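You operate a simulated robot arm through the tools that you are given. There is no shell and no other tool.

The job below is to be done with a simulated two-armed robot. You get a single attempt, and the scene is never put back.

JOB
Pick up the oval mirror with one hand, pass it to the other hand and put it on the right end of the store counter.

Only the result counts: the job must be done as asked and must still hold three seconds after the hand-in. Knocking over, shifting, dropping, spilling or breaking anything else fails it.

ROBOT AND FRAMES
Two 7-joint arms with two-finger parallel grippers on one trunk, on a base that moves. Base frame: it is fixed to the floor where the robot stands at the start and does not move with it; the origin is under the middle of the robot, x ahead of it, y to its left, z up. Units: m, rad, N and s.
The left shoulder is at the start at [-0.092, 0.119, 0.825], the right one opposite. With the tool pointing down near the work surface each hand reaches from about 0.12 to 0.58 m from the robot's upright axis, wherever it stands, measured 20 degrees to its own side. Places, roughly: oval mirror (5x14x19 cm) [-3.4, 2.1, 0.8]; right end of the store counter (38x20 cm) [-5.42, 2.88, 0.9]. Payload 3.43 kg a hand.
Tool frame (each hand has its own): the origin (TCP) lies between the finger pads and is the grasp point; the fingertips stand 0.03 m ahead of it; z points along the fingers, y is the line along which they close. Largest opening 0.094 m; finger width 0.028, thickness 0.01; the body of the gripper, 0.05 by 0.096 m, starts 0.055 m behind the TCP.
Orientation is that of the tool frame in the base frame, as a unit quaternion [x, y, z, w]. With the fingers straight down and closing along the base's y, the tool's x points along the base's -x, its y along +y and its z along -z.

CONTROLS
- The arms move only by the tool servo_tool. It takes "left_steps", "right_steps" or both (then of equal length, played together; a hand with none holds still); each is a list of rows, each an object of numbers (a shift or turn left out is 0, a gripper value left out holds the last): "x", "y", "z": the shift along the base's x, y, z in m; "rx", "ry", "rz": the turn, a rotation vector about the base's x, y, z in rad. In form: [{"x": .., "y": .., "z": .., "rx": .., "ry": .., "rz": ..}, ...]. A call has 1 to 20 rows; each row shifts and turns the commanded pose from where the row before left it. "left_hand" and "right_hand" are, for a hand that has rows, the opening, from 0 (shut) to 1 (fully open), set as the call begins (left out, the last holds). A row lasts 0.2 s, in which the tool goes at most 0.05 m and 0.15 rad; a call with a longer step from one row to the next is refused whole, and so is a gripper value outside its range. Where a pose cannot be reached the arm comes as near as it can. A force on the tool above 40 N (or 10 N above the force at the start of the call, whichever is more), or a blocked arm, ends the call early, and 0.2 s more pass. The fingers move at their own pace (about 0.153 m/s each) and stop on an object; they squeeze with about 39 N. The grip force told is the motor's: it shows also when the fingers shut on nothing. Time passes only in rows, and 0.2 s behind the last, so rows that do not move let the fingers close. The reply holds the time, the measured pose of the TCP, the force on the tool along the base axes, the opening and the grip force, in the units named above and with some noise, with the torque about the TCP (base axes, N m) and any sound that the robot's microphone picked up, and new pictures: "pictures" is both (left out), scene, wrist or none (wrist: the cameras of the hands that moved).
- Cameras (640 x 400 px; columns grow to the right, rows downward): "scene" is now at [0.0433, -0.0061, 1.553]; the picture's right is [-0.07, -1.00, 0.00], its down [-0.59, 0.04, -0.81] and it looks along [0.81, -0.06, -0.59] (base axes); focal length 282 px, centre (320, 200). "left" rides on the left gripper at [0.076, -0.014, -0.102] in its tool frame; the picture's right is [0.18, 0.98, 0.00], its down [-0.75, 0.14, -0.64] and it looks along [-0.63, 0.12, 0.77] (tool axes); focal length 243 px, centre (320, 200). "right" rides on the right gripper at [0.076, 0.014, -0.102] in its tool frame; the picture's right is [-0.18, 0.98, 0.00], its down [-0.75, -0.14, -0.64] and it looks along [-0.63, -0.12, 0.77] (tool axes); focal length 243 px, centre (320, 200). There is no depth. A picture from a camera that has moved, and an enlarged one, comes with that camera's place and axes in the base frame and with its lens.
- slide_trunk(by): moves the trunk up (or, below 0, down) by that many m; the arms and the scene camera ride with it, the base frame stays. It gives what a move gives, with no picture.
- drive_base(legs): drives the robot by 1 to 6 legs, each [ahead, left, turn to the left] in m, m and rad, along the robot's own axes; the way and the turn of a leg run together, so that a leg with both is an arc; at most 1.5 m and 3.142 rad a leg. The arms and the cameras ride along, it lands a little off, and it stops where it bumps. It gives what a move gives, and a new picture of the scene camera.
- head_to(pan, tilt): turns the head with the scene camera to pan (to the left, within 2.496 rad either way) and tilt (down, from -0.506 to 1.204), counted from straight ahead of the robot (the tilt from the chest, where the trunk bows). It gives what a move gives, and a new picture of the scene camera.
- zoom(camera, box): a new picture of the part [left, top, right, bottom] of that camera's present view, enlarged. No time passes.
- hand_in(): hands the job in; it is judged then, once.

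Nothing tells you exact positions but the pictures and the camera data. Unless the task says otherwise, let go and move clear before handing in.

The tools are called after "Request:" as a command line: name --argument value ..., lists and objects as JSON in quotes. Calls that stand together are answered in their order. servo_tool: Moves the arms, as the interface text tells. Its arguments: {"type":"object","properties":{"left_steps":{"type":"array","items":{"type":"object","properties":{"x":{"type":"number"},"y":{"type":"number"},"z":{"type":"number"},"rx":{"type":"number"},"ry":{"type":"number"},"rz":{"type":"number"}}}},"left_hand":{"type":"number"},"right_steps":{"type":"array","items":{"type":"object","properties":{"x":{"type":"number"},"y":{"type":"number"},"z":{"type":"number"},"rx":{"type":"number"},"ry":{"type":"number"},"rz":{"type":"number"}}}},"right_hand":{"type":"number"},"pictures":{"type":"string","enum":["both","scene","wrist","none"]}},"required":[]} The other tools are called the same way: slide_trunk (by) moves the trunk up or down; drive_base (legs) drives the base; head_to (pan, tilt) turns the head that bears the scene camera; zoom (camera, box) takes an enlarged picture of a part of a camera's view; hand_in () hands the job in.

At the start:

```text
t: 0.0
left_tcp_pos: [0.3393, 0.1311, 1.1029]
left_tcp_rot: [-0.001, 1.0, 0.0, 0.0]
left_contact_force: [-0.2, 0.6, 0.3]
left_moment: [-0.01, 0.01, 0.04]
left_opening: 0.0939
left_grip_force: 0.1
right_tcp_pos: [0.3264, -0.1576, 1.0231]
right_tcp_rot: [0.0, 1.0, 0.0, 0.0]
right_contact_force: [-0.6, -0.7, 0.3]
right_moment: [0.01, 0.02, 0.0]
right_opening: 0.0941
right_grip_force: 0.1
trunk travel left (down, up): [-0.25, 0.085]
robot x, y, heading: [-0.0009, 0.0016, 0.0]
head pan, tilt (commanded): [-0.073, 0.628]
```

scene: 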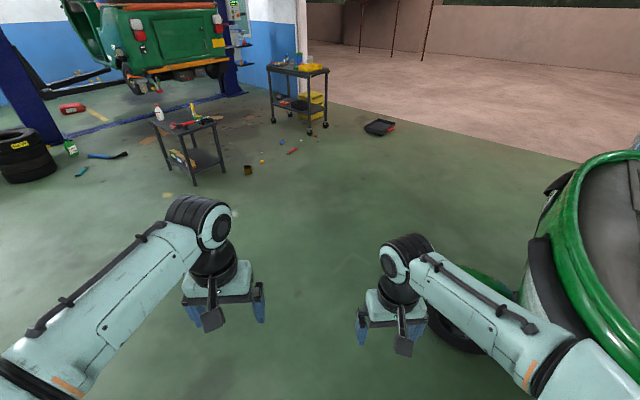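
right: 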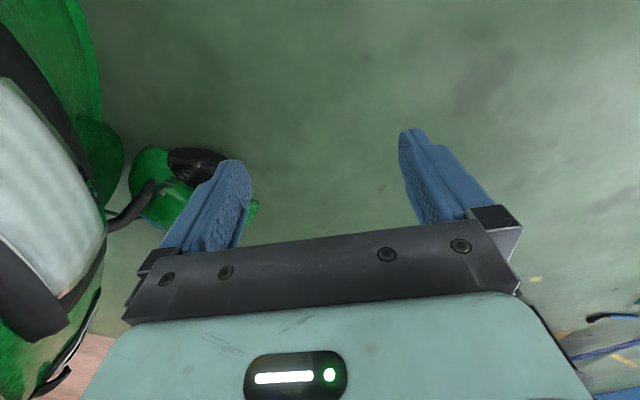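
left: 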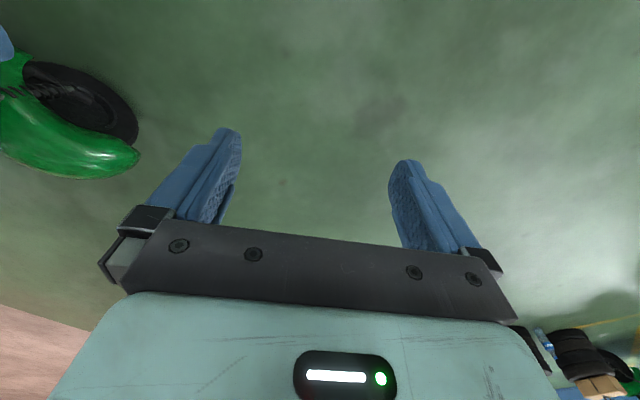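

I see a garage with a green car to my right and tool carts ahead; the mirror and counter should be behind me to the left. I'll turn the head to look that way first.

Request:
head_to --pan 2.45 --tilt 0.25

Request:
head_to --pan 1.5 --tilt 0.4

Request:
head_to --pan -2.45 --tilt 0.3

```text
t: 2.3
left_tcp_pos: [0.3393, 0.1301, 1.105]
left_tcp_rot: [0.0, 1.0, 0.0, 0.0]
left_contact_force: [-0.4, 0.6, 0.1]
left_moment: [0.02, -0.03, 0.01]
left_opening: 0.0941
left_grip_force: 0.0
right_tcp_pos: [0.327, -0.1597, 1.0235]
right_tcp_rot: [0.0, 1.0, 0.0, 0.0]
right_contact_force: [-0.7, 0.8, 0.0]
right_moment: [0.01, 0.01, 0.0]
right_opening: 0.0941
right_grip_force: 0.1
trunk travel left (down, up): [-0.25, 0.085]
robot x, y, heading: [-0.0031, -0.0021, 0.005]
head pan, tilt (commanded): [2.45, 0.25]
camera scene: at [-0.1159, 0.0599, 1.5877], right [0.64, 0.77, 0.0], down [0.19, -0.16, -0.97], along [-0.75, 0.62, -0.25], focal length 282 px, centre (320, 200)
```

scene: 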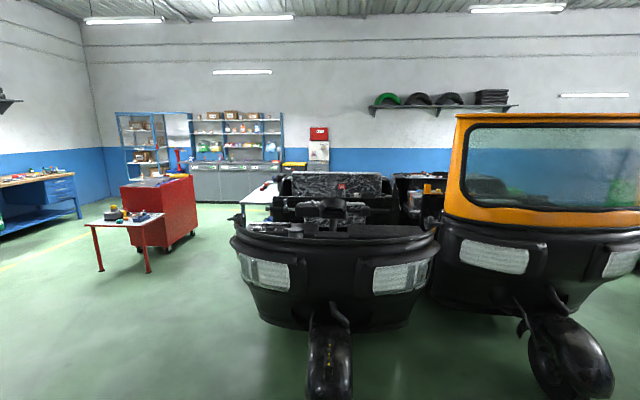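

```text
t: 3.5
left_tcp_pos: [0.3385, 0.1305, 1.1039]
left_tcp_rot: [0.0, 1.0, 0.0, 0.001]
left_contact_force: [0.3, -0.3, 0.7]
left_moment: [0.01, 0.0, 0.02]
left_opening: 0.0939
left_grip_force: 0.1
right_tcp_pos: [0.3261, -0.1589, 1.0238]
right_tcp_rot: [0.0, 1.0, 0.0, 0.0]
right_contact_force: [-0.4, 0.3, -0.2]
right_moment: [0.0, -0.02, -0.03]
right_opening: 0.094
right_grip_force: 0.0
trunk travel left (down, up): [-0.25, 0.085]
robot x, y, heading: [0.0007, -0.0005, -0.001]
head pan, tilt (commanded): [1.499, 0.4]
camera scene: at [-0.0374, 0.0927, 1.5737], right [1.0, -0.07, 0.0], down [-0.03, -0.39, -0.92], along [0.07, 0.92, -0.39], focal length 282 px, centre (320, 200)
```

scene: 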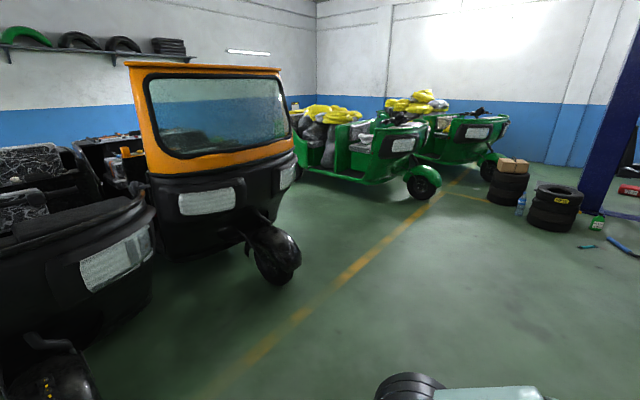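

```text
t: 6.7
left_tcp_pos: [0.3383, 0.1302, 1.1049]
left_tcp_rot: [0.0, 1.0, 0.0, 0.0]
left_contact_force: [-0.1, -0.1, 0.7]
left_moment: [-0.03, 0.0, -0.02]
left_opening: 0.0941
left_grip_force: 0.0
right_tcp_pos: [0.3258, -0.1587, 1.0241]
right_tcp_rot: [0.0, 1.0, 0.0, 0.0]
right_contact_force: [0.0, -0.8, -0.3]
right_moment: [-0.01, 0.0, -0.02]
right_opening: 0.094
right_grip_force: 0.0
trunk travel left (down, up): [-0.25, 0.085]
robot x, y, heading: [0.0035, -0.0048, 0.001]
head pan, tilt (commanded): [-2.45, 0.3]
camera scene: at [-0.1158, -0.0592, 1.5829], right [-0.64, 0.77, 0.0], down [0.23, 0.19, -0.96], along [-0.74, -0.61, -0.3], focal length 282 px, centre (320, 200)
```

scene: 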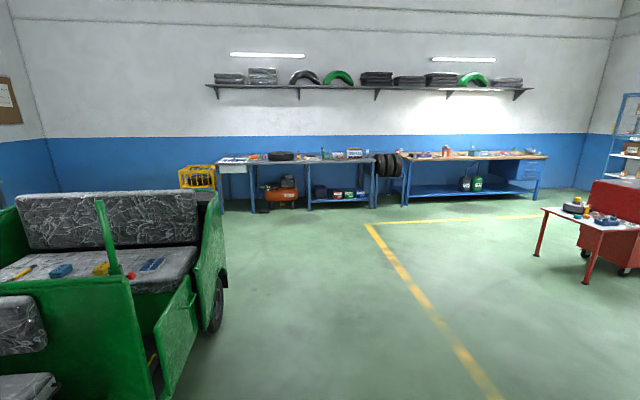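

The mirror should be on the white table behind the black rickshaw, and the grey counter under the shelves against the far wall looks like the store counter. I'll look closer at both.

Request:
head_to --pan 2.49 --tilt 0.25

Request:
zoom --camera "scene" --box '[200, 130, 360, 230]'

Request:
zoom --camera "scene" --box '[80, 100, 340, 260]'

```text
t: 10.6
left_tcp_pos: [0.3389, 0.1309, 1.1024]
left_tcp_rot: [0.0, 1.0, 0.0, -0.001]
left_contact_force: [-0.7, -0.2, 0.3]
left_moment: [-0.02, 0.01, 0.02]
left_opening: 0.094
left_grip_force: 0.0
right_tcp_pos: [0.326, -0.1591, 1.0245]
right_tcp_rot: [0.001, 1.0, 0.0, 0.001]
right_contact_force: [0.8, -0.5, -0.1]
right_moment: [-0.03, 0.01, 0.0]
right_opening: 0.094
right_grip_force: 0.1
trunk travel left (down, up): [-0.25, 0.085]
robot x, y, heading: [-0.004, -0.0004, 0.006]
head pan, tilt (commanded): [2.491, 0.25]
camera scene: at [-0.1182, 0.0569, 1.5877], right [0.61, 0.8, 0.0], down [0.2, -0.15, -0.97], along [-0.77, 0.59, -0.25], focal length 282 px, centre (320, 200)
```

scene: 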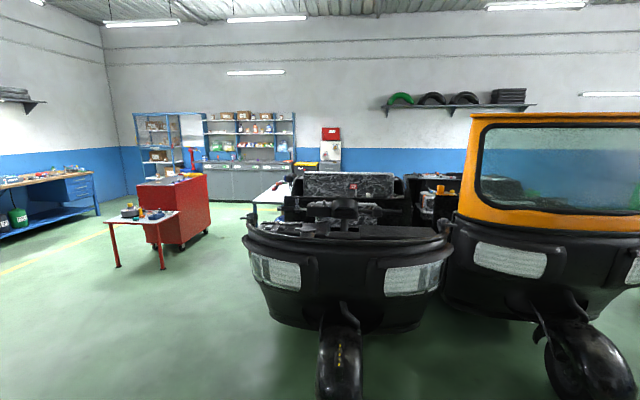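

```text
4.00 times, centred on (280, 180) of scene
camera zoom: at [-0.1182, 0.0569, 1.5877], right [0.61, 0.8, 0.0], down [0.2, -0.15, -0.97], along [-0.77, 0.59, -0.25], focal length 1127 px, centre (480, 280)
```

zoom: 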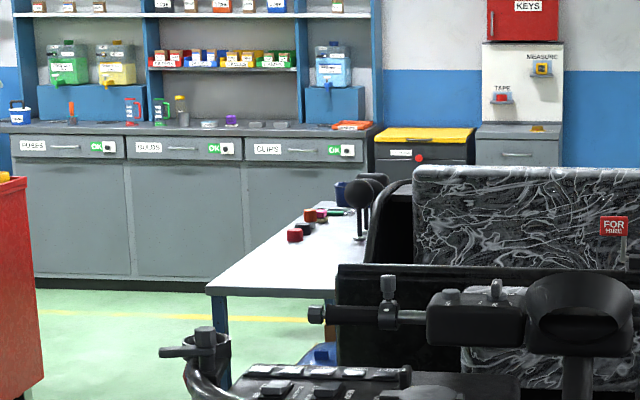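

```text
2.46 times, centred on (210, 180) of scene
camera zoom: at [-0.1182, 0.0569, 1.5877], right [0.61, 0.8, 0.0], down [0.2, -0.15, -0.97], along [-0.77, 0.59, -0.25], focal length 694 px, centre (591, 249)
```

zoom: 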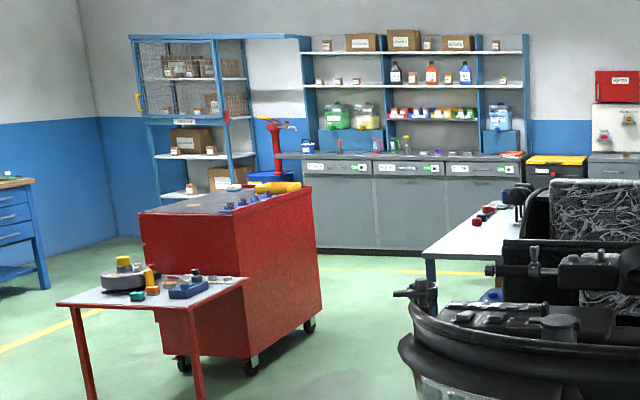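

The mirror seems to stand on the white table behind the black rickshaw; the store counter is on the far wall, its right end by the yellow-topped bin. I'll turn around and look with the head forward before driving down the lane.

Request:
drive_base --legs '[[0, 0, 3.1]]'

Request:
head_to --pan -0.4 --tilt 0.5

```text
t: 18.3
left_tcp_pos: [-0.3449, -0.1151, 1.1052]
left_tcp_rot: [1.0, -0.023, 0.0, 0.0]
left_contact_force: [0.5, -0.1, 0.3]
left_moment: [0.02, -0.01, -0.01]
left_opening: 0.0941
left_grip_force: 0.0
right_tcp_pos: [-0.3197, 0.1742, 1.0249]
right_tcp_rot: [1.0, -0.024, 0.0, 0.0]
right_contact_force: [-0.4, -0.9, 0.5]
right_moment: [0.01, -0.03, -0.02]
right_opening: 0.0941
right_grip_force: 0.0
trunk travel left (down, up): [-0.25, 0.085]
robot x, y, heading: [-0.0025, 0.0005, 3.096]
head pan, tilt (commanded): [2.491, 0.25]
camera scene: at [0.1152, -0.0615, 1.5877], right [-0.64, -0.77, 0.0], down [-0.19, 0.16, -0.97], along [0.74, -0.62, -0.25], focal length 282 px, centre (320, 200)
```

scene: 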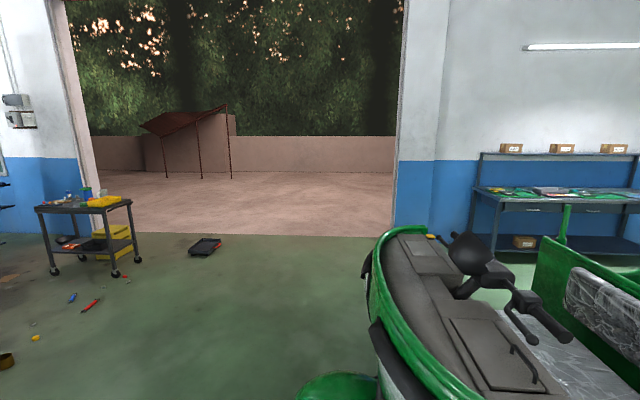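

```text
t: 20.8
left_tcp_pos: [-0.3448, -0.1147, 1.1042]
left_tcp_rot: [1.0, -0.022, 0.0, 0.0]
left_contact_force: [-0.2, 0.2, 1.1]
left_moment: [-0.01, -0.02, 0.01]
left_opening: 0.0938
left_grip_force: 0.2
right_tcp_pos: [-0.3184, 0.1734, 1.0245]
right_tcp_rot: [1.0, -0.023, 0.0, 0.0]
right_contact_force: [-0.7, 0.3, 0.0]
right_moment: [0.01, -0.01, -0.02]
right_opening: 0.0939
right_grip_force: 0.2
trunk travel left (down, up): [-0.25, 0.085]
robot x, y, heading: [-0.0015, 0.0023, 3.099]
head pan, tilt (commanded): [-0.4, 0.499]
camera scene: at [-0.0387, 0.0374, 1.5646], right [0.43, 0.9, 0.0], down [0.43, -0.21, -0.88], along [-0.79, 0.38, -0.48], focal length 282 px, centre (320, 200)
```

scene: 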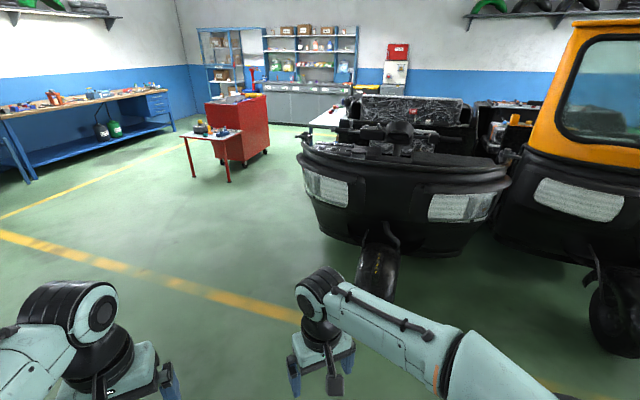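

The lane between the black rickshaw and the red table is clear at y≈0. I'll drive down it and stop to look at the white table.

Request:
drive_base --legs '[[1.5, 0, 0], [0.6, 0, 0]]'

Request:
head_to --pan -0.85 --tilt 0.4

Request:
zoom --camera "scene" --box '[160, 100, 480, 300]'

```text
t: 31.1
left_tcp_pos: [-2.4177, 0.031, 1.1029]
left_tcp_rot: [0.999, -0.038, 0.0, 0.001]
left_contact_force: [0.9, 0.3, 0.1]
left_moment: [0.01, -0.01, -0.04]
left_opening: 0.094
left_grip_force: 0.2
right_tcp_pos: [-2.3835, 0.3196, 1.0234]
right_tcp_rot: [0.999, -0.039, 0.0, 0.0]
right_contact_force: [0.0, -0.3, -0.3]
right_moment: [-0.02, -0.01, 0.0]
right_opening: 0.094
right_grip_force: 0.1
trunk travel left (down, up): [-0.25, 0.085]
robot x, y, heading: [-2.0671, 0.1341, 3.061]
head pan, tilt (commanded): [-0.4, 0.499]
camera scene: at [-2.1071, 0.1744, 1.5645], right [0.46, 0.89, 0.0], down [0.43, -0.22, -0.88], along [-0.78, 0.4, -0.48], focal length 282 px, centre (320, 200)
```

scene: 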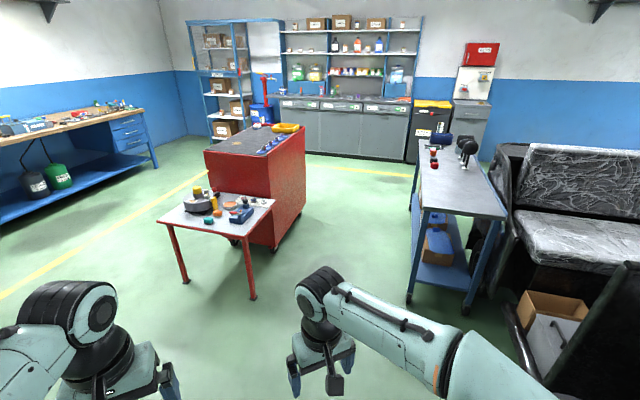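

```text
t: 32.0
left_tcp_pos: [-2.417, 0.0302, 1.1041]
left_tcp_rot: [0.999, -0.039, 0.0, 0.0]
left_contact_force: [0.1, -0.3, -0.1]
left_moment: [-0.02, 0.03, -0.05]
left_opening: 0.0941
left_grip_force: 0.0
right_tcp_pos: [-2.3836, 0.3199, 1.0241]
right_tcp_rot: [0.999, -0.039, 0.0, -0.001]
right_contact_force: [-0.5, 0.1, 0.0]
right_moment: [-0.02, -0.01, -0.02]
right_opening: 0.0941
right_grip_force: 0.0
trunk travel left (down, up): [-0.25, 0.085]
robot x, y, heading: [-2.069, 0.1366, 3.063]
head pan, tilt (commanded): [-0.85, 0.4]
camera scene: at [-2.0816, 0.2066, 1.5737], right [0.8, 0.6, 0.0], down [0.23, -0.31, -0.92], along [-0.55, 0.74, -0.39], focal length 282 px, centre (320, 200)
```

scene: 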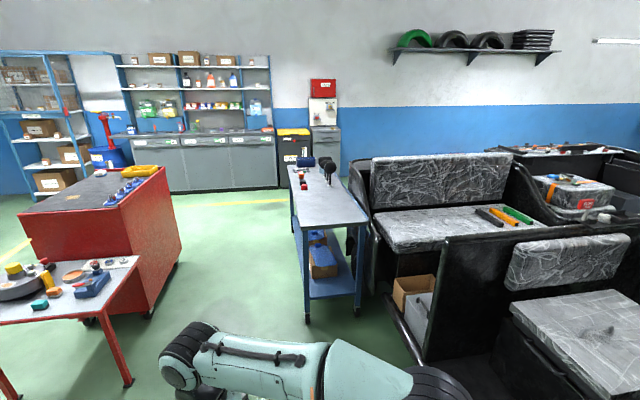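

```text
2.00 times, centred on (320, 200) of scene
camera zoom: at [-2.0816, 0.2066, 1.5737], right [0.8, 0.6, 0.0], down [0.23, -0.31, -0.92], along [-0.55, 0.74, -0.39], focal length 564 px, centre (320, 200)
```

zoom: 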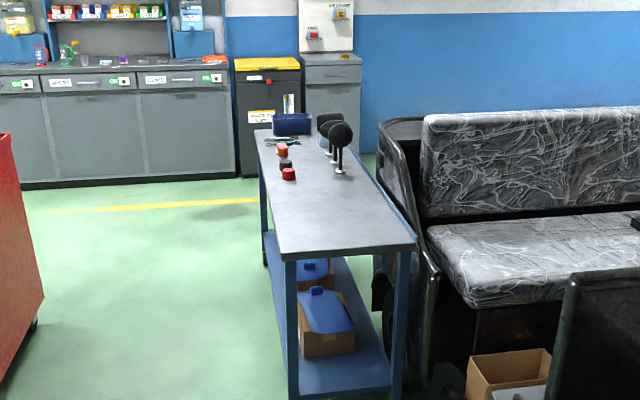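

A narrow blue/white table (angled ~45° in my frame) holds two or three dark mirrors near its middle; the rickshaw blocks its far side, so I must work from the lane side. I'll drive into the lane for a closer look to identify the oval mirror.

Request:
drive_base --legs '[[0, 0, -0.46], [1.35, 0, 0]]'

Request:
head_to --pan -0.9 --tilt 0.5

Request:
zoom --camera "scene" --box '[240, 100, 480, 250]'

```text
t: 40.1
left_tcp_pos: [-3.5815, 0.8987, 1.1033]
left_tcp_rot: [0.962, -0.271, 0.0, 0.0]
left_contact_force: [-0.2, 0.4, -0.3]
left_moment: [0.0, 0.05, -0.01]
left_opening: 0.0941
left_grip_force: 0.1
right_tcp_pos: [-3.4189, 1.139, 1.0241]
right_tcp_rot: [0.963, -0.271, 0.0, 0.0]
right_contact_force: [0.1, 0.0, 0.7]
right_moment: [-0.04, -0.04, 0.02]
right_opening: 0.0941
right_grip_force: 0.0
trunk travel left (down, up): [-0.25, 0.085]
robot x, y, heading: [-3.2243, 0.8314, 2.594]
head pan, tilt (commanded): [-0.85, 0.4]
camera scene: at [-3.203, 0.9027, 1.5737], right [0.99, 0.17, 0.0], down [0.07, -0.38, -0.92], along [-0.16, 0.91, -0.39], focal length 282 px, centre (320, 200)
```

scene: 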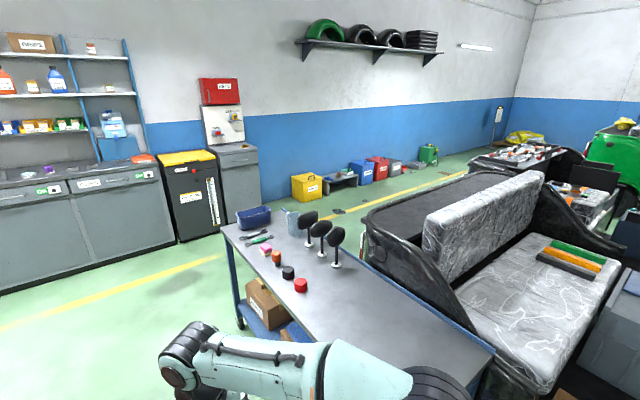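

```text
t: 40.8
left_tcp_pos: [-3.5817, 0.8995, 1.1042]
left_tcp_rot: [0.962, -0.271, -0.001, 0.0]
left_contact_force: [-0.3, 0.2, 0.0]
left_moment: [0.04, -0.02, 0.03]
left_opening: 0.0939
left_grip_force: 0.0
right_tcp_pos: [-3.4199, 1.1402, 1.0233]
right_tcp_rot: [0.962, -0.272, 0.0, 0.0]
right_contact_force: [0.4, 0.4, 0.5]
right_moment: [-0.01, 0.01, -0.02]
right_opening: 0.0938
right_grip_force: 0.1
trunk travel left (down, up): [-0.25, 0.085]
robot x, y, heading: [-3.2196, 0.8302, 2.591]
head pan, tilt (commanded): [-0.901, 0.499]
camera scene: at [-3.1981, 0.9016, 1.5646], right [0.99, 0.12, 0.0], down [0.06, -0.47, -0.88], along [-0.11, 0.87, -0.48], focal length 282 px, centre (320, 200)
```

scene: 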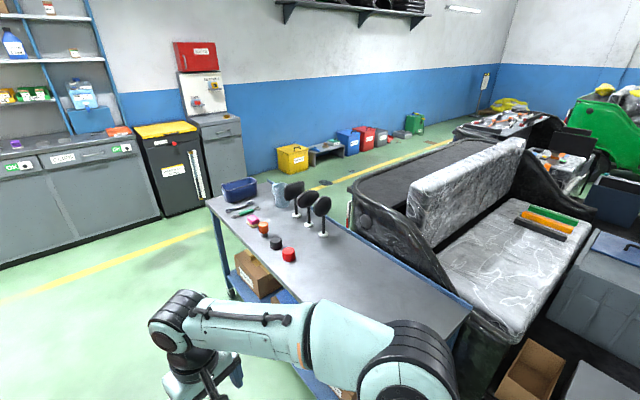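

```text
2.67 times, centred on (360, 175) of scene
camera zoom: at [-3.1981, 0.9016, 1.5646], right [0.99, 0.12, 0.0], down [0.06, -0.47, -0.88], along [-0.11, 0.87, -0.48], focal length 751 px, centre (213, 267)
```

zoom: 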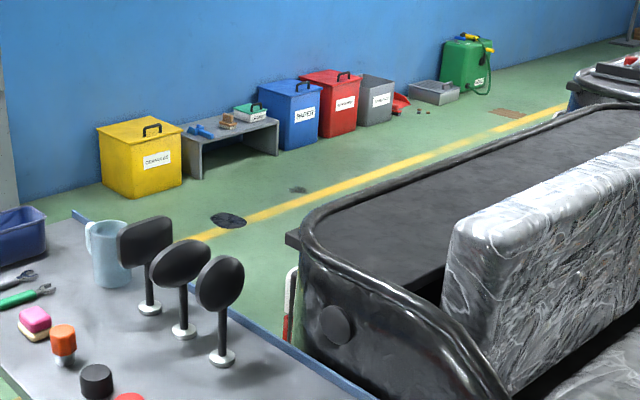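

Three mirrors stand in a row: rectangular (far), oval (middle, about [-3.42, 2.18]) and round (near). I'll look down to learn my base's footprint before approaching the table side.

Request:
head_to --pan 0 --tilt 1.2

Request:
head_to --pan -1.2 --tilt 1.1

```text
t: 42.0
left_tcp_pos: [-3.5814, 0.8998, 1.104]
left_tcp_rot: [0.963, -0.271, 0.001, 0.0]
left_contact_force: [-0.6, 0.4, -0.2]
left_moment: [0.05, 0.01, -0.03]
left_opening: 0.094
left_grip_force: 0.0
right_tcp_pos: [-3.4191, 1.1417, 1.0233]
right_tcp_rot: [0.962, -0.271, -0.001, 0.0]
right_contact_force: [0.0, 0.6, 0.4]
right_moment: [-0.02, -0.02, -0.03]
right_opening: 0.094
right_grip_force: 0.0
trunk travel left (down, up): [-0.25, 0.085]
robot x, y, heading: [-3.2253, 0.8353, 2.594]
head pan, tilt (commanded): [0.0, 1.201]
camera scene: at [-3.2347, 0.8406, 1.5109], right [0.52, 0.85, 0.0], down [0.79, -0.49, -0.36], along [-0.31, 0.19, -0.93], focal length 282 px, centre (320, 200)
```

scene: 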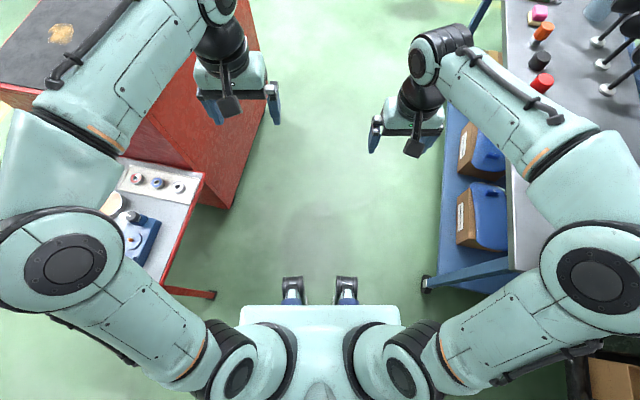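

```text
t: 43.4
left_tcp_pos: [-3.5814, 0.9008, 1.1043]
left_tcp_rot: [0.962, -0.271, 0.0, -0.001]
left_contact_force: [0.6, 0.4, 0.0]
left_moment: [-0.05, -0.02, -0.01]
left_opening: 0.0941
left_grip_force: 0.1
right_tcp_pos: [-3.4199, 1.1409, 1.0241]
right_tcp_rot: [0.963, -0.271, 0.0, 0.0]
right_contact_force: [0.1, 0.6, -0.7]
right_moment: [0.0, 0.01, 0.02]
right_opening: 0.0943
right_grip_force: 0.1
trunk travel left (down, up): [-0.25, 0.085]
robot x, y, heading: [-3.2257, 0.8322, 2.595]
head pan, tilt (commanded): [-1.201, 1.1]
camera scene: at [-3.1759, 0.8735, 1.5168], right [0.98, -0.18, 0.0], down [-0.16, -0.88, -0.45], along [0.08, 0.45, -0.89], focal length 282 px, centre (320, 200)
```

scene: 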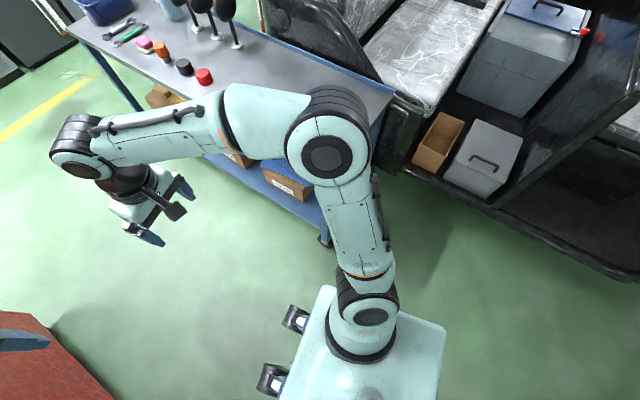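

My base is slim (feet ~0.17 m ahead) and the elbows ride high, so the lane is comfortable. I'll drive to a stand-off pose facing the table with the oval mirror ahead-right, then look.

Request:
drive_base --legs '[[0, 0, -0.295], [1.22, 0, 0], [0, 0, -1.515]]'

Request:
head_to --pan -0.15 --tilt 0.75

Request:
zoom --camera "scene" --box '[220, 60, 480, 260]'

```text
t: 54.2
left_tcp_pos: [-3.8655, 2.0927, 1.1043]
left_tcp_rot: [-0.371, 0.929, 0.0, 0.0]
left_contact_force: [0.3, -1.0, -0.1]
left_moment: [0.02, -0.01, 0.0]
left_opening: 0.0941
left_grip_force: 0.0
right_tcp_pos: [-3.6745, 1.8748, 1.0239]
right_tcp_rot: [-0.37, 0.929, 0.0, 0.0]
right_contact_force: [0.1, -1.1, 1.8]
right_moment: [0.02, 0.02, 0.0]
right_opening: 0.0943
right_grip_force: 0.0
trunk travel left (down, up): [-0.25, 0.085]
robot x, y, heading: [-4.0197, 1.766, 0.754]
head pan, tilt (commanded): [-1.201, 1.1]
camera scene: at [-3.9957, 1.7073, 1.5168], right [-0.43, -0.9, 0.0], down [-0.81, 0.38, -0.45], along [0.41, -0.19, -0.89], focal length 282 px, centre (320, 200)
```

scene: 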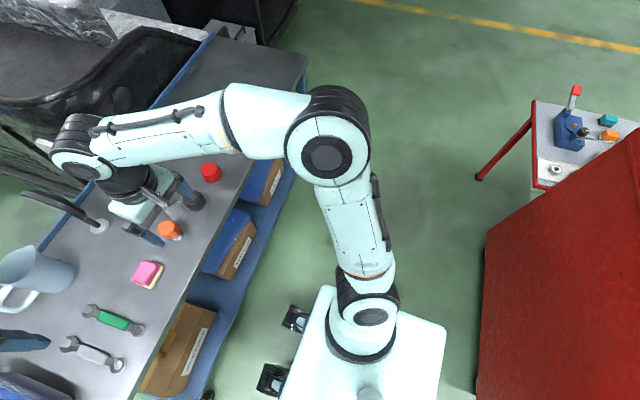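

```text
t: 55.5
left_tcp_pos: [-3.8651, 2.0922, 1.1035]
left_tcp_rot: [-0.371, 0.929, 0.0, -0.001]
left_contact_force: [0.7, 0.6, -0.2]
left_moment: [0.01, 0.01, -0.02]
left_opening: 0.0941
left_grip_force: 0.0
right_tcp_pos: [-3.6747, 1.8728, 1.0239]
right_tcp_rot: [-0.37, 0.929, 0.001, 0.0]
right_contact_force: [-0.2, -1.3, 0.2]
right_moment: [0.0, -0.02, 0.01]
right_opening: 0.0942
right_grip_force: 0.1
trunk travel left (down, up): [-0.25, 0.085]
robot x, y, heading: [-4.0211, 1.7608, 0.759]
head pan, tilt (commanded): [-0.15, 0.75]
camera scene: at [-3.9848, 1.7816, 1.5426], right [0.57, -0.82, 0.0], down [-0.56, -0.39, -0.73], along [0.6, 0.42, -0.68], focal length 282 px, centre (320, 200)
```

scene: 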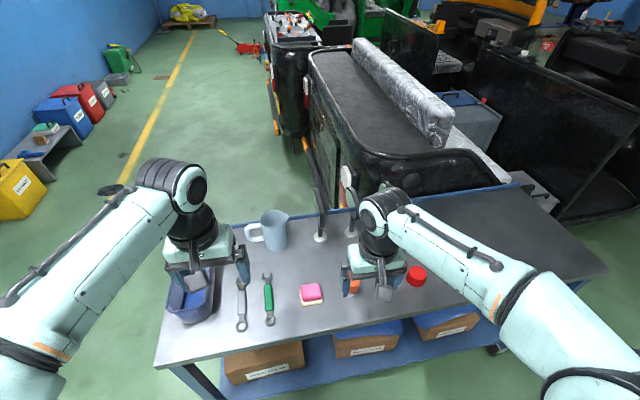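

```text
2.00 times, centred on (350, 160) of scene
camera zoom: at [-3.9848, 1.7816, 1.5426], right [0.57, -0.82, 0.0], down [-0.56, -0.39, -0.73], along [0.6, 0.42, -0.68], focal length 564 px, centre (260, 280)
```

zoom: 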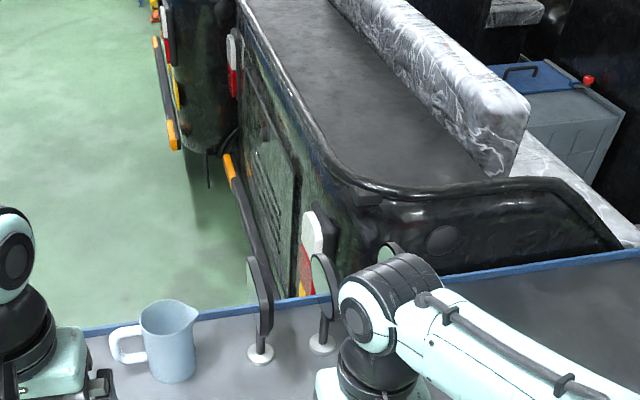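

From here I see the three mirrors edge-on (rect, oval, round from left to right), the table top at z≈0.78 and the oval's foot near [-3.395, 2.07]. I'll raise both hands for clearance and look through the wrist camera.

Request:
servo_tool --right_steps '[{"z": 0.04}, {"z": 0.04}, {"z": 0.04}, {"z": 0.03}, {}]' --left_steps '[{"z": 0.03}, {"z": 0.03}, {"z": 0.02}, {}, {}]'

Request:
zoom --camera "right" --box '[160, 0, 480, 200]'

```text
t: 56.7
left_tcp_pos: [-3.8641, 2.0929, 1.183]
left_tcp_rot: [-0.37, 0.929, -0.001, 0.0]
left_contact_force: [-0.1, 0.5, 0.2]
left_moment: [-0.01, 0.02, 0.04]
left_opening: 0.0938
left_grip_force: 0.1
right_tcp_pos: [-3.6745, 1.874, 1.1756]
right_tcp_rot: [-0.37, 0.929, 0.001, 0.0]
right_contact_force: [0.3, 0.4, 0.5]
right_moment: [0.0, 0.01, 0.0]
right_opening: 0.0938
right_grip_force: 0.1
trunk travel left (down, up): [-0.25, 0.085]
robot x, y, heading: [-4.0208, 1.7676, 0.76]
head pan, tilt (commanded): [-0.15, 0.75]
camera scene: at [-3.9848, 1.7815, 1.5426], right [0.57, -0.82, 0.0], down [-0.56, -0.39, -0.73], along [0.6, 0.42, -0.68], focal length 282 px, centre (320, 200)
camera right: at [-3.7398, 1.8316, 1.2767], right [-0.54, 0.84, 0.0], down [0.64, 0.42, 0.64], along [0.54, 0.35, -0.77], focal length 243 px, centre (320, 200)
camera left: at [-3.9096, 2.0292, 1.2869], right [-0.81, 0.59, 0.0], down [0.45, 0.62, 0.64], along [0.38, 0.52, -0.77], focal length 243 px, centre (320, 200)
```

scene: 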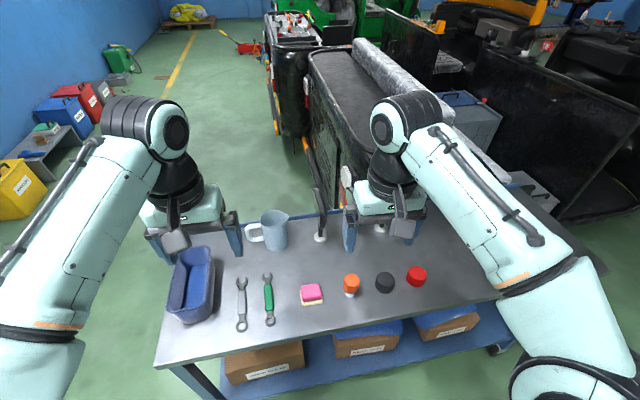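
right: 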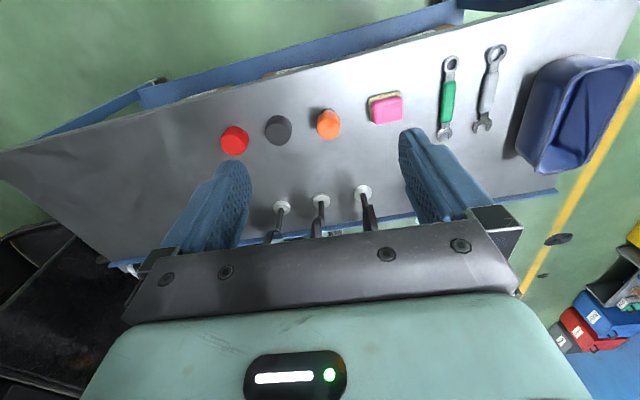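
left: 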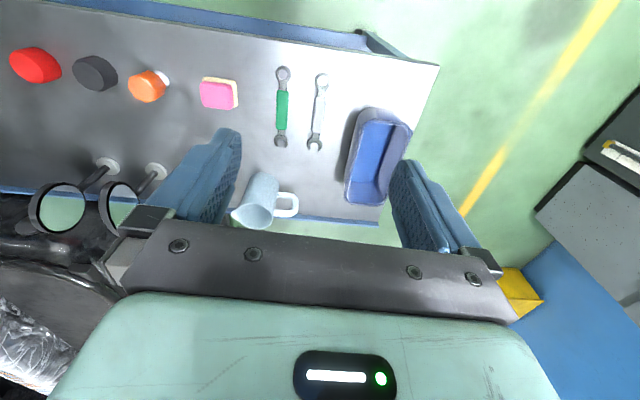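

```text
2.00 times, centred on (320, 100) of right
camera zoom: at [-3.7398, 1.8316, 1.2767], right [-0.54, 0.84, 0.0], down [0.64, 0.42, 0.64], along [0.54, 0.35, -0.77], focal length 485 px, centre (320, 400)
```

zoom: 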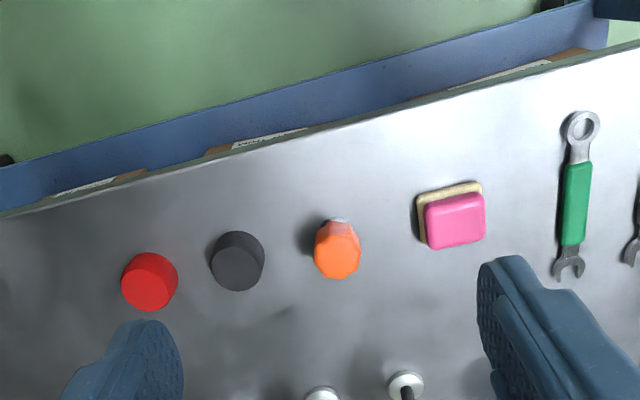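

All three feet are now clear in the wrist view: oval at about [-3.398, 2.058], neighbours 11 cm either side along the table. I'll edge the base about 13 cm nearer and square it to the table.

Request:
drive_base --legs '[[0.13, -0.06, 0.06]]'

Request:
zoom --camera "right" --box '[160, 100, 480, 300]'

Request:
zoom --camera "left" --box '[0, 100, 320, 300]'

```text
t: 58.0
left_tcp_pos: [-3.7508, 2.1514, 1.1833]
left_tcp_rot: [-0.397, 0.918, -0.001, 0.0]
left_contact_force: [0.3, -0.6, 0.2]
left_moment: [-0.01, 0.0, -0.01]
left_opening: 0.0939
left_grip_force: 0.1
right_tcp_pos: [-3.5489, 1.9443, 1.1743]
right_tcp_rot: [-0.398, 0.917, 0.0, -0.001]
right_contact_force: [0.0, 0.8, -0.2]
right_moment: [0.03, 0.0, 0.0]
right_opening: 0.094
right_grip_force: 0.1
trunk travel left (down, up): [-0.25, 0.085]
robot x, y, heading: [-3.8916, 1.8141, 0.818]
head pan, tilt (commanded): [-0.15, 0.75]
camera scene: at [-3.8531, 1.8331, 1.5425], right [0.62, -0.78, 0.0], down [-0.54, -0.42, -0.73], along [0.57, 0.45, -0.68], focal length 282 px, centre (320, 200)
```

scene: 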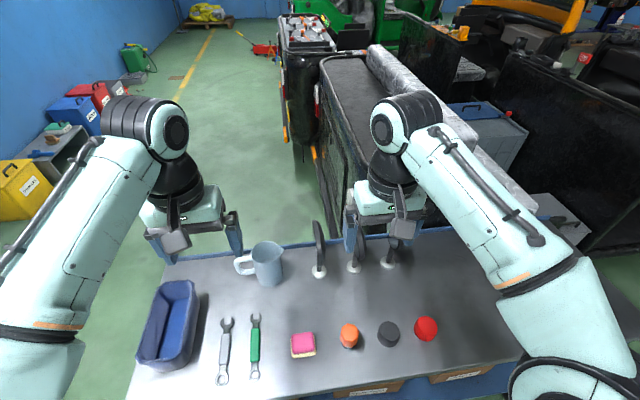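

```text
2.00 times, centred on (320, 200) of right
camera zoom: at [-3.6117, 1.8974, 1.2764], right [-0.59, 0.81, 0.0], down [0.62, 0.45, 0.64], along [0.52, 0.38, -0.77], focal length 485 px, centre (320, 200)
```

zoom: 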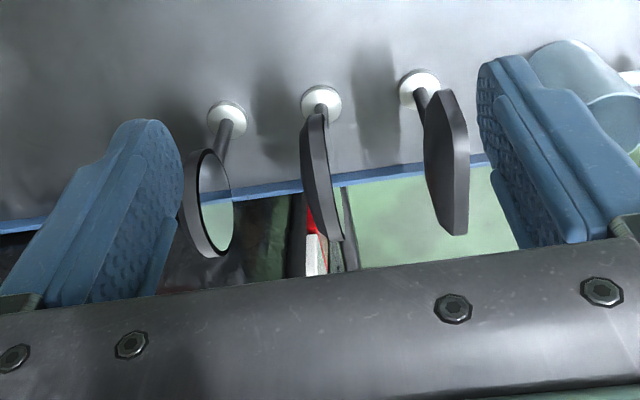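

```text
2.00 times, centred on (160, 200) of left
camera zoom: at [-3.7929, 2.0848, 1.2868], right [-0.84, 0.54, 0.0], down [0.41, 0.65, 0.64], along [0.34, 0.54, -0.77], focal length 485 px, centre (640, 200)
```

zoom: 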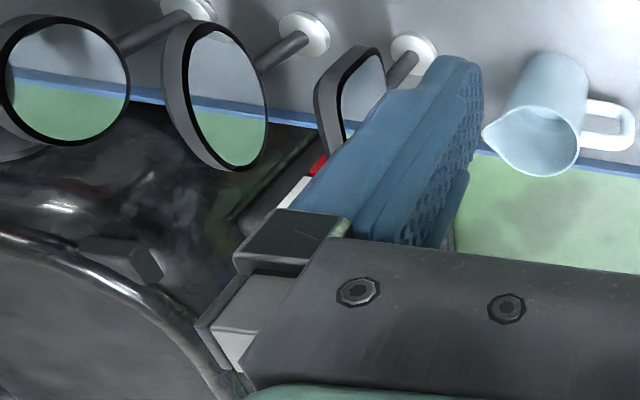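

The base is now close enough (oval about 0.52 m ahead, 0.20 m right), with the heads edge-on to me so a vertical pinch across the thickness fits. I'll zoom for the exact grasp line.

Request:
zoom --camera "right" --box '[260, 140, 388, 220]'

Request:
zoom --camera "scene" --box '[290, 200, 418, 280]'

```text
5.00 times, centred on (324, 180) of right
camera zoom: at [-3.6117, 1.8974, 1.2764], right [-0.59, 0.81, 0.0], down [0.62, 0.45, 0.64], along [0.52, 0.38, -0.77], focal length 1213 px, centre (300, 300)
```

zoom: 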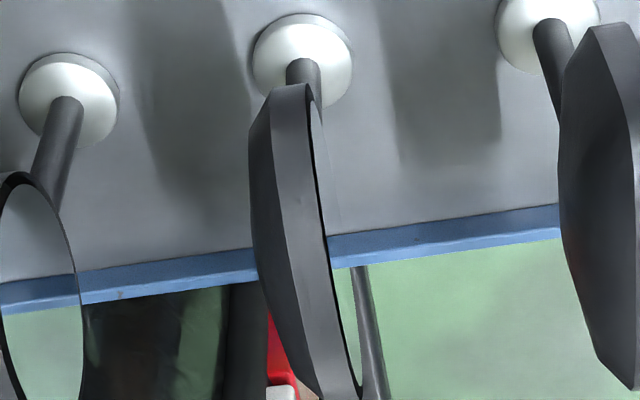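

```text
5.00 times, centred on (354, 240) of scene
camera zoom: at [-3.8531, 1.8331, 1.5425], right [0.62, -0.78, 0.0], down [-0.54, -0.42, -0.73], along [0.57, 0.45, -0.68], focal length 1409 px, centre (150, 0)
```

zoom: 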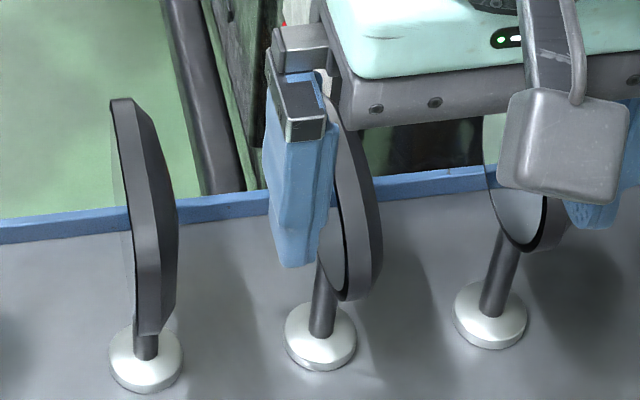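

The oval head's thickness centre is at about [-3.393, 2.053] with its top near z≈0.97. I'll move the right hand horizontally over it, with the fingers part-closed to stay clear of the neighbours.

Request:
servo_tool --right_steps '[{"x": 0.0324, "y": 0.0232}, {"x": 0.0324, "y": 0.0232}, {"x": 0.0324, "y": 0.0232}, {"x": 0.0324, "y": 0.0232}, {"x": 0.0324, "y": 0.0232}, {}]' --right_hand 0.8

Request:
zoom --camera "right" --box '[200, 60, 440, 210]'

```text
t: 59.4
left_tcp_pos: [-3.752, 2.151, 1.1838]
left_tcp_rot: [-0.397, 0.918, 0.001, 0.0]
left_contact_force: [0.1, -0.1, -0.7]
left_moment: [0.02, 0.01, 0.04]
left_opening: 0.0939
left_grip_force: 0.1
right_tcp_pos: [-3.4924, 1.9884, 1.1647]
right_tcp_rot: [-0.397, 0.918, -0.001, 0.0]
right_contact_force: [0.6, -0.6, -0.4]
right_moment: [-0.03, 0.01, 0.0]
right_opening: 0.0753
right_grip_force: 0.0
right hand out of reach, approached as far as the arm can: row 2, 3, 4, 5
trunk travel left (down, up): [-0.25, 0.085]
robot x, y, heading: [-3.8907, 1.8116, 0.82]
head pan, tilt (commanded): [-0.15, 0.75]
camera scene: at [-3.8536, 1.8331, 1.5426], right [0.62, -0.78, 0.0], down [-0.54, -0.42, -0.73], along [0.57, 0.45, -0.68], focal length 282 px, centre (320, 200)
camera right: at [-3.5554, 1.9413, 1.2673], right [-0.59, 0.81, 0.0], down [0.62, 0.45, 0.64], along [0.52, 0.38, -0.77], focal length 243 px, centre (320, 200)
```

scene: 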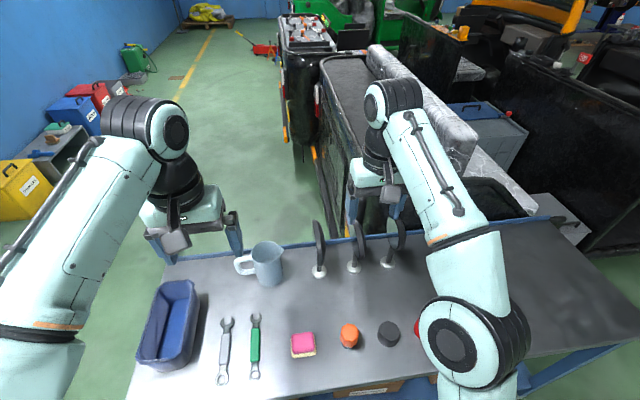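
right: 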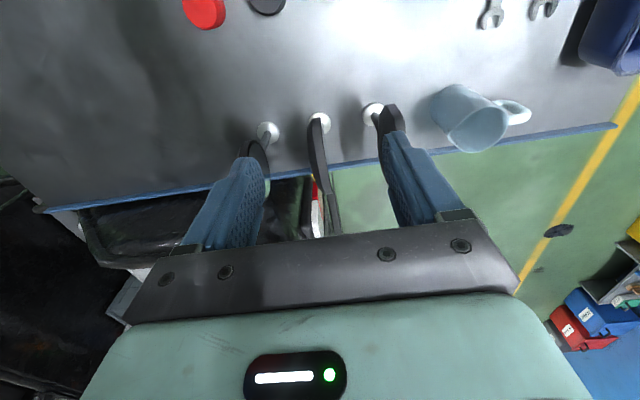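

```text
2.67 times, centred on (320, 135) of right
camera zoom: at [-3.5554, 1.9413, 1.2673], right [-0.59, 0.81, 0.0], down [0.62, 0.45, 0.64], along [0.52, 0.38, -0.77], focal length 647 px, centre (320, 373)
```

zoom: 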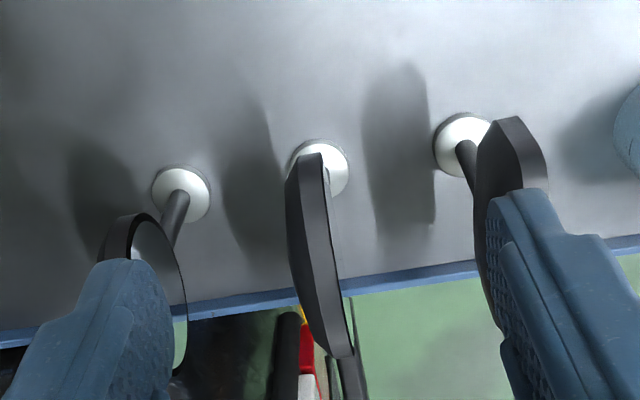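

At this height the vertical tool can't reach far enough, so I'll raise the trunk to lift the shoulder, then come in lower.

Request:
slide_trunk --by 0.08

Request:
servo_tool --right_steps '[{"z": -0.04}, {"z": -0.04}, {"z": -0.04}, {"z": -0.04}, {}]' --pictures "none"

```text
t: 60.6
left_tcp_pos: [-3.7526, 2.1508, 1.263]
left_tcp_rot: [-0.398, 0.917, -0.001, 0.0]
left_contact_force: [0.6, -0.5, 0.1]
left_moment: [0.04, -0.01, 0.05]
left_opening: 0.0938
left_grip_force: 0.1
right_tcp_pos: [-3.4911, 1.9883, 1.244]
right_tcp_rot: [-0.398, 0.917, 0.001, 0.0]
right_contact_force: [0.7, -0.1, -0.5]
right_moment: [0.03, 0.0, -0.01]
right_opening: 0.0753
right_grip_force: 0.0
trunk travel left (down, up): [-0.33, 0.005]
robot x, y, heading: [-3.8869, 1.813, 0.816]
head pan, tilt (commanded): [-0.15, 0.75]
```

```text
t: 61.8
left_tcp_pos: [-3.7511, 2.1505, 1.2642]
left_tcp_rot: [-0.398, 0.917, 0.001, 0.0]
left_contact_force: [0.1, 0.0, -0.5]
left_moment: [0.0, 0.0, 0.03]
left_opening: 0.0938
left_grip_force: 0.1
right_tcp_pos: [-3.4906, 1.9891, 1.0828]
right_tcp_rot: [-0.398, 0.917, 0.0, 0.0]
right_contact_force: [-0.5, 0.6, 0.4]
right_moment: [-0.02, -0.02, 0.01]
right_opening: 0.0752
right_grip_force: 0.1
trunk travel left (down, up): [-0.33, 0.005]
robot x, y, heading: [-3.8871, 1.8096, 0.82]
head pan, tilt (commanded): [-0.15, 0.75]
```

Request:
servo_tool --right_steps '[{"x": 0.0345, "y": 0.0238}, {"x": 0.0345, "y": 0.0238}, {"x": 0.0346, "y": 0.0239}, {}]'

Request:
zoom --camera "right" --box '[200, 60, 440, 210]'

Request:
zoom --camera "left" --box '[0, 100, 320, 300]'

```text
t: 62.8
left_tcp_pos: [-3.7516, 2.1505, 1.2643]
left_tcp_rot: [-0.398, 0.918, 0.0, -0.001]
left_contact_force: [0.0, -0.2, 1.1]
left_moment: [-0.01, -0.03, 0.02]
left_opening: 0.0937
left_grip_force: 0.0
right_tcp_pos: [-3.3881, 2.0612, 1.0857]
right_tcp_rot: [-0.398, 0.917, 0.0, 0.0]
right_contact_force: [0.3, 0.7, 0.6]
right_moment: [0.0, -0.02, -0.01]
right_opening: 0.0755
right_grip_force: 0.1
trunk travel left (down, up): [-0.33, 0.005]
robot x, y, heading: [-3.8886, 1.8158, 0.82]
head pan, tilt (commanded): [-0.15, 0.75]
camera scene: at [-3.855, 1.8315, 1.6281], right [0.62, -0.78, 0.0], down [-0.53, -0.42, -0.73], along [0.57, 0.45, -0.68], focal length 282 px, centre (320, 200)
camera right: at [-3.4517, 2.0149, 1.1883], right [-0.59, 0.81, 0.0], down [0.62, 0.45, 0.64], along [0.52, 0.38, -0.77], focal length 243 px, centre (320, 200)
```

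scene: 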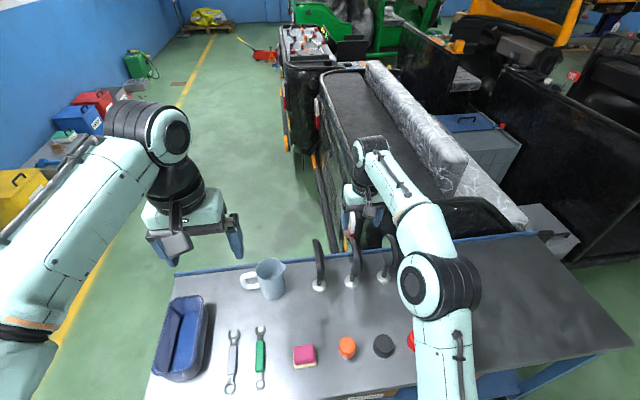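
right: 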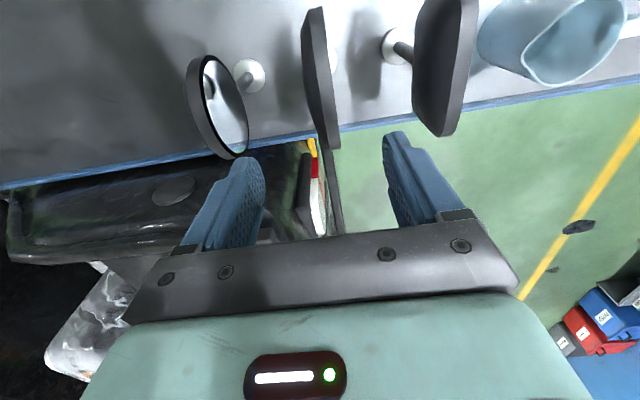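

```text
2.67 times, centred on (320, 135) of right
camera zoom: at [-3.4517, 2.0149, 1.1883], right [-0.59, 0.81, 0.0], down [0.62, 0.45, 0.64], along [0.52, 0.38, -0.77], focal length 647 px, centre (320, 373)
```

zoom: 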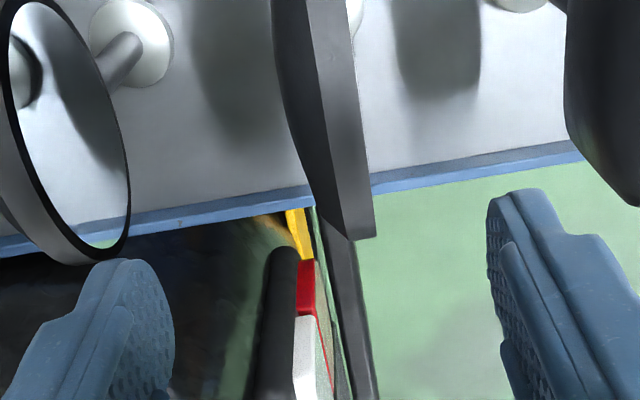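

```text
2.00 times, centred on (160, 200) of left
camera zoom: at [-3.7939, 2.084, 1.367], right [-0.84, 0.54, 0.0], down [0.41, 0.65, 0.64], along [0.35, 0.54, -0.77], focal length 485 px, centre (640, 200)
```

zoom: 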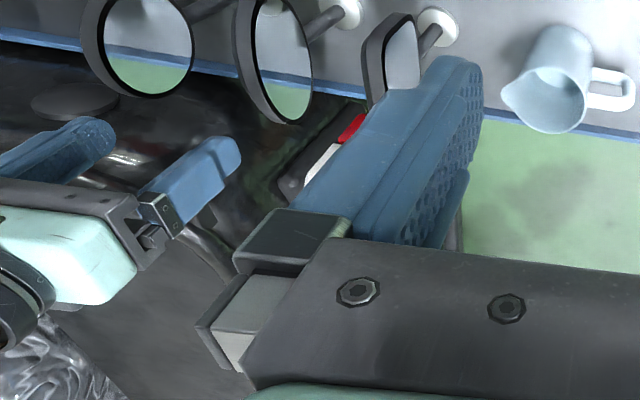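

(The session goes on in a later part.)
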